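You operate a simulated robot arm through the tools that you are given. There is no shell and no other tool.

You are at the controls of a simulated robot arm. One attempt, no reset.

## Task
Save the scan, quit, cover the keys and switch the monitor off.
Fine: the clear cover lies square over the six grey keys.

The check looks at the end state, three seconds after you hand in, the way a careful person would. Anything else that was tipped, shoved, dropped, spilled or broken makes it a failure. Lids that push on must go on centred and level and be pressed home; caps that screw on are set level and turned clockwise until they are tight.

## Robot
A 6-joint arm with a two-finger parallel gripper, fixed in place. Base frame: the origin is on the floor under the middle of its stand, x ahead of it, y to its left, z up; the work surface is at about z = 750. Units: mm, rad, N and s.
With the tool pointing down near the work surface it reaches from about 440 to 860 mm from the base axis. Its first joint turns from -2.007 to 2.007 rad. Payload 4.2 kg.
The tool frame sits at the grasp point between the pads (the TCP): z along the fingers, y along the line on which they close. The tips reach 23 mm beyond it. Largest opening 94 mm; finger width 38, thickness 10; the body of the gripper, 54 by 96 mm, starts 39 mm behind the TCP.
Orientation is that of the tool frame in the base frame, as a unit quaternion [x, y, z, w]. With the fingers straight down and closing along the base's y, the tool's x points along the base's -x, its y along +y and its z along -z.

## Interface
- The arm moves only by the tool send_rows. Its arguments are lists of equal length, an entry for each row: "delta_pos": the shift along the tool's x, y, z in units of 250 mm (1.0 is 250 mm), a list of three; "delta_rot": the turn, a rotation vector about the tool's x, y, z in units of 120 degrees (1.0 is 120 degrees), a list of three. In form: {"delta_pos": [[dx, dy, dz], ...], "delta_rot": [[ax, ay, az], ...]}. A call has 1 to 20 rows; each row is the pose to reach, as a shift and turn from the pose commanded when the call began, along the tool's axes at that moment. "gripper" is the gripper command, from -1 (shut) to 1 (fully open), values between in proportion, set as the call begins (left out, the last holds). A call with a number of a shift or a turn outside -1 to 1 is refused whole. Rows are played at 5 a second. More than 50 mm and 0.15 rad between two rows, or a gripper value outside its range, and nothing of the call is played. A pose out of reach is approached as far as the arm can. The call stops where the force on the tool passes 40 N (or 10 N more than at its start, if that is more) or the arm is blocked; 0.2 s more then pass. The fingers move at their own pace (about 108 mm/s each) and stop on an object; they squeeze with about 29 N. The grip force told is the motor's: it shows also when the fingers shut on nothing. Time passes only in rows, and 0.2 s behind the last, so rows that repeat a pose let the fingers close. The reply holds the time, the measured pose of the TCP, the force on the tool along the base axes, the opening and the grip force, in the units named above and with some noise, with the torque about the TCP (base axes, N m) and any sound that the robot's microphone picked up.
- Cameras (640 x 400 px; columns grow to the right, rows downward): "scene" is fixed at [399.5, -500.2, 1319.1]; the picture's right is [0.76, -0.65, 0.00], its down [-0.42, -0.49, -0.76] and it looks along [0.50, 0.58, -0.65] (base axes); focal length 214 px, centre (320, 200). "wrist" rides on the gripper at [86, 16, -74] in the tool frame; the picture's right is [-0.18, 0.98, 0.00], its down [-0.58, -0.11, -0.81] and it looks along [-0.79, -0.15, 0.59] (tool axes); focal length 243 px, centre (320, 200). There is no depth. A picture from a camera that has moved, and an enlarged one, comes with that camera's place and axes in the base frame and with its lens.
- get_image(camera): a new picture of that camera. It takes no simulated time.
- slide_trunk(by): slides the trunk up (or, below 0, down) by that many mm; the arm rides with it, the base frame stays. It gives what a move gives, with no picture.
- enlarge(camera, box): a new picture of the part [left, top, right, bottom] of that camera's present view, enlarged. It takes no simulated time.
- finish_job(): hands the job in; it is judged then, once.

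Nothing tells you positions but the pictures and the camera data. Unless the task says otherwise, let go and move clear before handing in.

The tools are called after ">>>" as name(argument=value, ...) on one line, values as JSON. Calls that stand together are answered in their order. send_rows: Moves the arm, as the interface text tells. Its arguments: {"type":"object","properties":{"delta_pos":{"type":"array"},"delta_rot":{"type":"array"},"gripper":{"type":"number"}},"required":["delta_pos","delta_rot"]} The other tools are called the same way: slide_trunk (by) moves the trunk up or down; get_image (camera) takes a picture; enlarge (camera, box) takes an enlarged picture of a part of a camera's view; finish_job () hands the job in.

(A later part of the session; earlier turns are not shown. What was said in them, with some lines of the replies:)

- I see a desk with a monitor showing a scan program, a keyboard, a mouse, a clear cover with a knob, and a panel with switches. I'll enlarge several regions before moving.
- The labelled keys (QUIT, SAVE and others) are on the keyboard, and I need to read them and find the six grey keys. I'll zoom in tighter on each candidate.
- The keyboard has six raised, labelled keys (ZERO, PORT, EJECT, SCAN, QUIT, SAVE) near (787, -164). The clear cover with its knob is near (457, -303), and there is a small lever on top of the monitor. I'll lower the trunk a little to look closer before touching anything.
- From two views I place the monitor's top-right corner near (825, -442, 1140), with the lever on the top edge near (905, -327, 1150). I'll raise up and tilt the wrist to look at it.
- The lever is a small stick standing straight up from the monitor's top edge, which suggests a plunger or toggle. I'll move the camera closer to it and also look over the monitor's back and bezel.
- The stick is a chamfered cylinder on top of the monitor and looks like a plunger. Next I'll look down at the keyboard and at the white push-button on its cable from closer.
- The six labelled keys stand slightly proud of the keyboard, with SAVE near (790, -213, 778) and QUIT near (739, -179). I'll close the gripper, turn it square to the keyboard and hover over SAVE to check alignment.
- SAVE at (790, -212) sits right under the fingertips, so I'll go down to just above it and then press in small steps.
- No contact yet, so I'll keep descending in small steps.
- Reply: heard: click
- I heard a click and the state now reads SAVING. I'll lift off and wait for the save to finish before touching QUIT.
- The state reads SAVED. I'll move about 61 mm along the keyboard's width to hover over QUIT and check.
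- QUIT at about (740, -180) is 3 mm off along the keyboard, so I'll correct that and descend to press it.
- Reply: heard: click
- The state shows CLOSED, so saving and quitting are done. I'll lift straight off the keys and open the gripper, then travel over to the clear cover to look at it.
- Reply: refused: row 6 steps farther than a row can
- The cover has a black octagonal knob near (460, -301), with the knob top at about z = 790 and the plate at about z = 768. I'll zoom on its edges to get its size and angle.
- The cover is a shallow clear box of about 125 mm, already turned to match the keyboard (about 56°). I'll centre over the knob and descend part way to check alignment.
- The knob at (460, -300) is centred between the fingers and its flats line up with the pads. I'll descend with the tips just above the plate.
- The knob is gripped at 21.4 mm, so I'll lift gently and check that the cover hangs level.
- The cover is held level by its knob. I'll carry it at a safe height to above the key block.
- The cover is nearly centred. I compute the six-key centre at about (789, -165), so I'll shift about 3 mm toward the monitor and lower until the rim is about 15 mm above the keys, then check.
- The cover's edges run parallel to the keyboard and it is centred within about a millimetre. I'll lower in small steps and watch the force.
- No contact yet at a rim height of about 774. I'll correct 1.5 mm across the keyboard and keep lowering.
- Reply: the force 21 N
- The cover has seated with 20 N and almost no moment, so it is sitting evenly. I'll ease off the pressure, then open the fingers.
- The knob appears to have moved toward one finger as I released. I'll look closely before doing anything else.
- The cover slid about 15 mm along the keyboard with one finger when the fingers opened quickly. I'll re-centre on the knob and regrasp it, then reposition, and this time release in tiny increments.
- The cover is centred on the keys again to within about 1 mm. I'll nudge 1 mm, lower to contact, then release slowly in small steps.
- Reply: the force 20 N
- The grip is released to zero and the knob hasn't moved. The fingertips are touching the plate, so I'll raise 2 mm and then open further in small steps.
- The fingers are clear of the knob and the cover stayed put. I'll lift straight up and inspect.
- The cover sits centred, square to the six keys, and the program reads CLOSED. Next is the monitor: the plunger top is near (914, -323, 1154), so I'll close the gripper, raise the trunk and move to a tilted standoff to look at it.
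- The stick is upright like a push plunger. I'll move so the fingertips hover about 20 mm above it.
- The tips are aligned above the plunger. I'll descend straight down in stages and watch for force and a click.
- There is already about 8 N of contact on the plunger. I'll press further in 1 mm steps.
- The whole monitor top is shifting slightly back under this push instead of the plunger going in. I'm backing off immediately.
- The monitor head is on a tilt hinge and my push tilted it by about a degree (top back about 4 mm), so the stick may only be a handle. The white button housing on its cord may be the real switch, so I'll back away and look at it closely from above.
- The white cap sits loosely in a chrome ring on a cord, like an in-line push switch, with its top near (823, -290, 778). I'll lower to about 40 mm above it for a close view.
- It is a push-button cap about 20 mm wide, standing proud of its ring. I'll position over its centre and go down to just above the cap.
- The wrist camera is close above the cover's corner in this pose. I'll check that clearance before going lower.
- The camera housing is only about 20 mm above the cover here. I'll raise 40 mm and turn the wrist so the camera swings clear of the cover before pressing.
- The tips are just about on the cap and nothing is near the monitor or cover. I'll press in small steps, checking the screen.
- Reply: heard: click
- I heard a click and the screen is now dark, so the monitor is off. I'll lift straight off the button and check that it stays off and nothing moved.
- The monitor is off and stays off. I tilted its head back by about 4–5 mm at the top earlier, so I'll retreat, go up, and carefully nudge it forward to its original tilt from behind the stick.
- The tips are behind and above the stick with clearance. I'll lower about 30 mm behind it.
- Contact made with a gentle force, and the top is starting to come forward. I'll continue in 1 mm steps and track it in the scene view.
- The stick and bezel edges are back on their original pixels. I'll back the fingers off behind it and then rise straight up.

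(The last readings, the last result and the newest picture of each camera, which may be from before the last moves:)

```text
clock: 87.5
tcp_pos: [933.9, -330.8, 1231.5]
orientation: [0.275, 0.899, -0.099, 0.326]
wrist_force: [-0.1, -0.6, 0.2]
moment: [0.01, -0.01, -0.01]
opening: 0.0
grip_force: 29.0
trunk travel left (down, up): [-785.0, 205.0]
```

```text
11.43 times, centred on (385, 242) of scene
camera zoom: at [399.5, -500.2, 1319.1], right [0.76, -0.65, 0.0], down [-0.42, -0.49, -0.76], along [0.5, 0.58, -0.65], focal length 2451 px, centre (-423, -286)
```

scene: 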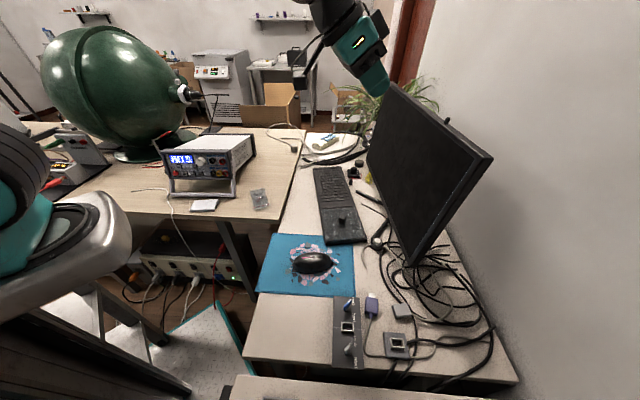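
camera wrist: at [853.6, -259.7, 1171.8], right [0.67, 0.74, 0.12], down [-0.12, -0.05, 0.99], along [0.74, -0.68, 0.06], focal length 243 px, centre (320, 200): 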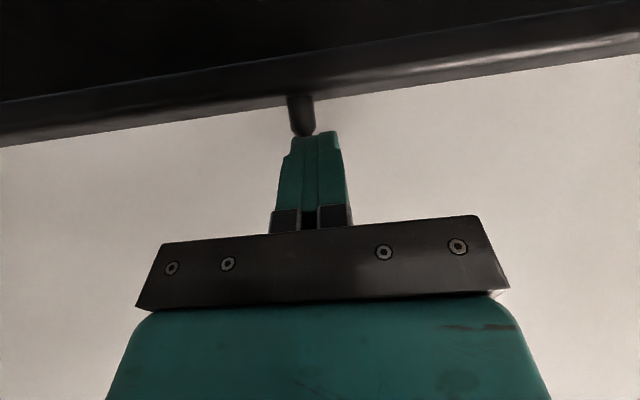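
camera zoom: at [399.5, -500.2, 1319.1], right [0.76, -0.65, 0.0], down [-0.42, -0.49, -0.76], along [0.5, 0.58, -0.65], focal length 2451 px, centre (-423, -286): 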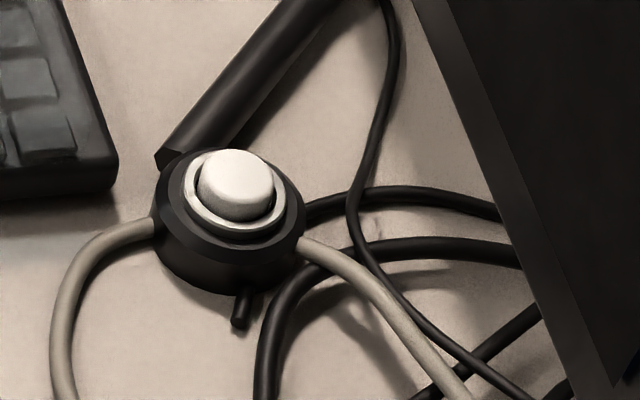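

The monitor is back at its original tilt and still off. I'll retreat the arm and straighten the tool, then take a final look over everything.

>>> send_rows(delta_pos=[[0.102, 0, -0.1115], [0.2035, 0, -0.223], [0.305, 0, -0.3345], [0.407, 0, -0.446]], delta_rot=[[0, 0, 0], [0, 0, 0], [0, 0, 0], [0, 0, 0]])

>>> send_rows(delta_pos=[[0.05, 0.03, -0.06], [0.1, 0.06, -0.12], [0.15, 0.09, -0.18], [0.2, 0.12, -0.24], [0.25, 0.15, -0.3]], delta_rot=[[0, 0.0667, 0], [0, 0.1333, 0], [0, 0.2, 0], [0, 0.2667, 0], [0, 0.3333, 0]])

>>> get_image(camera="scene")

>>> get_image(camera="wrist")

```text
clock: 88.5
tcp_pos: [809.1, -247.0, 1251.6]
orientation: [0.275, 0.899, -0.101, 0.326]
wrist_force: [0.0, 0.6, -0.1]
moment: [0.0, 0.01, 0.03]
opening: 0.0
grip_force: 28.7
trunk travel left (down, up): [-785.0, 205.0]
```

```text
clock: 89.7
tcp_pos: [749.7, -163.6, 1270.3]
orientation: [0.292, 0.956, 0.0, 0.0]
wrist_force: [-0.6, 0.1, 0.6]
moment: [0.0, -0.03, -0.02]
opening: 0.0
grip_force: 28.7
trunk travel left (down, up): [-785.0, 205.0]
```

```text
taken
```

scene: 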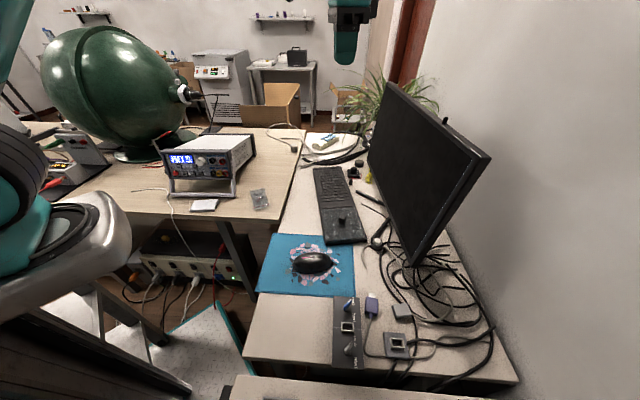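

```text
taken
camera wrist: at [689.6, -101.3, 1345.8], right [0.7, 0.71, 0.0], down [0.42, -0.42, 0.81], along [0.57, -0.57, -0.59], focal length 243 px, centre (320, 200)
```

wrist: 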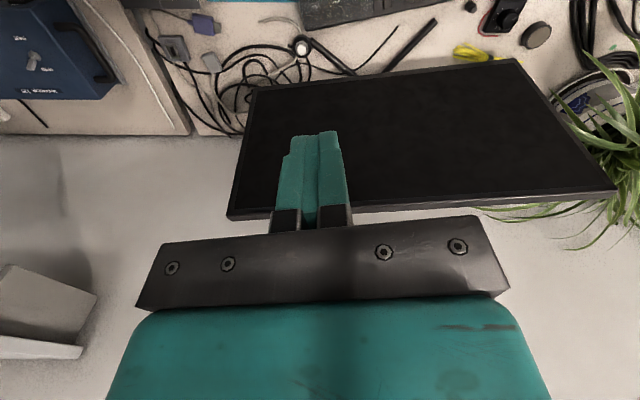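

Everything looks undisturbed. One last zoom on the cover and the switch before handing in.

>>> enlarge(camera="scene", box=[318, 195, 388, 250])

>>> enlarge(camera="scene", box=[240, 230, 420, 380])

>>> enlarge(camera="wrist", box=[240, 0, 440, 80])

```text
7.27 times, centred on (353, 222) of scene
camera zoom: at [399.5, -500.2, 1319.1], right [0.76, -0.65, 0.0], down [-0.42, -0.49, -0.76], along [0.5, 0.58, -0.65], focal length 1560 px, centre (80, 36)
```

zoom: 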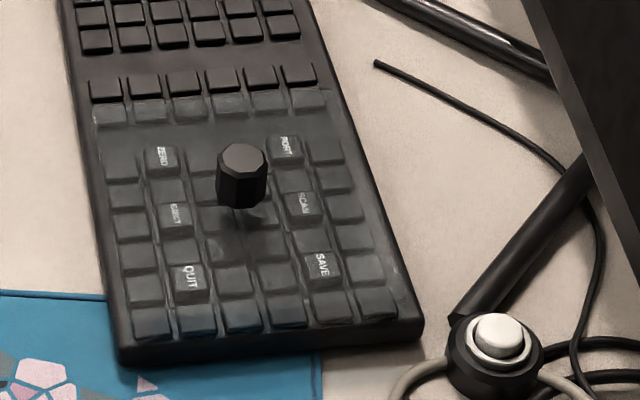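

```text
2.67 times, centred on (330, 305) of scene
camera zoom: at [399.5, -500.2, 1319.1], right [0.76, -0.65, 0.0], down [-0.42, -0.49, -0.76], along [0.5, 0.58, -0.65], focal length 572 px, centre (293, -80)
```

zoom: 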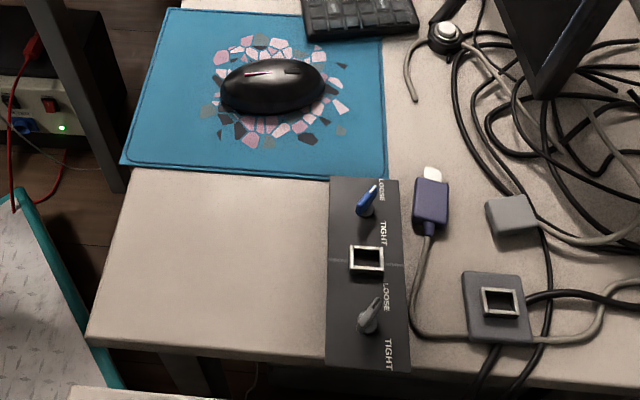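

```text
3.20 times, centred on (340, 40) of wrist
camera zoom: at [689.6, -101.3, 1345.8], right [0.7, 0.71, 0.0], down [0.42, -0.42, 0.81], along [0.57, -0.57, -0.59], focal length 776 px, centre (256, 712)
```

zoom: 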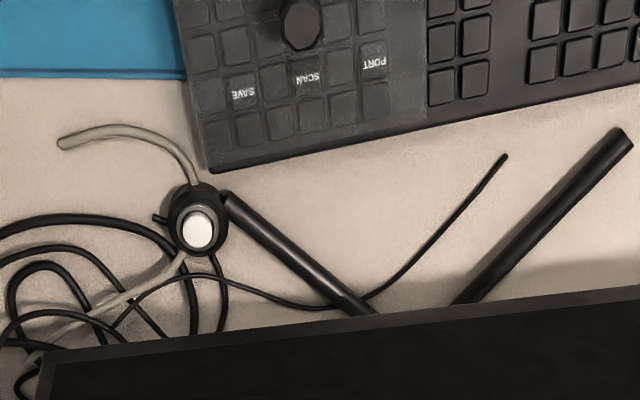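

The scan shows as saved and then closed, the clear cover lies square over the six labelled keys, and the monitor is off and back at its original tilt. The gripper is empty and well clear, so I'm handing in.

>>> finish_job()

```text
The job is handed in.
```

The job is handed in. All four steps look done in the camera views, but I haven't seen the check's verdict.

- **Save and quit:** I pressed SAVE and waited for the screen to read SAVED. Then I pressed QUIT, and it read CLOSED.
- **Cover:** The clear cover sits evenly over the six labelled keys and lines up with the keyboard. By my camera estimates it is within about 2–3 mm of centre.
- **Monitor:** I switched it off with the white push-button on the cord beside it. The screen stayed dark in every later view.

Two things went wrong on the way, and I corrected both:
- **Cover slipped:** On the first release the cover slid about 15 mm along the keyboard with one finger. I picked it up again, re-centred it and opened the gripper in small steps.
- **Monitor tilted:** I first took the small stick on top of the monitor for its switch. Pressing it tilted the screen back about 1°. I nudged it forward until it matched its starting position in the scene camera.

Nothing else on the desk looked moved. The gripper was empty and clear of everything when I handed in.
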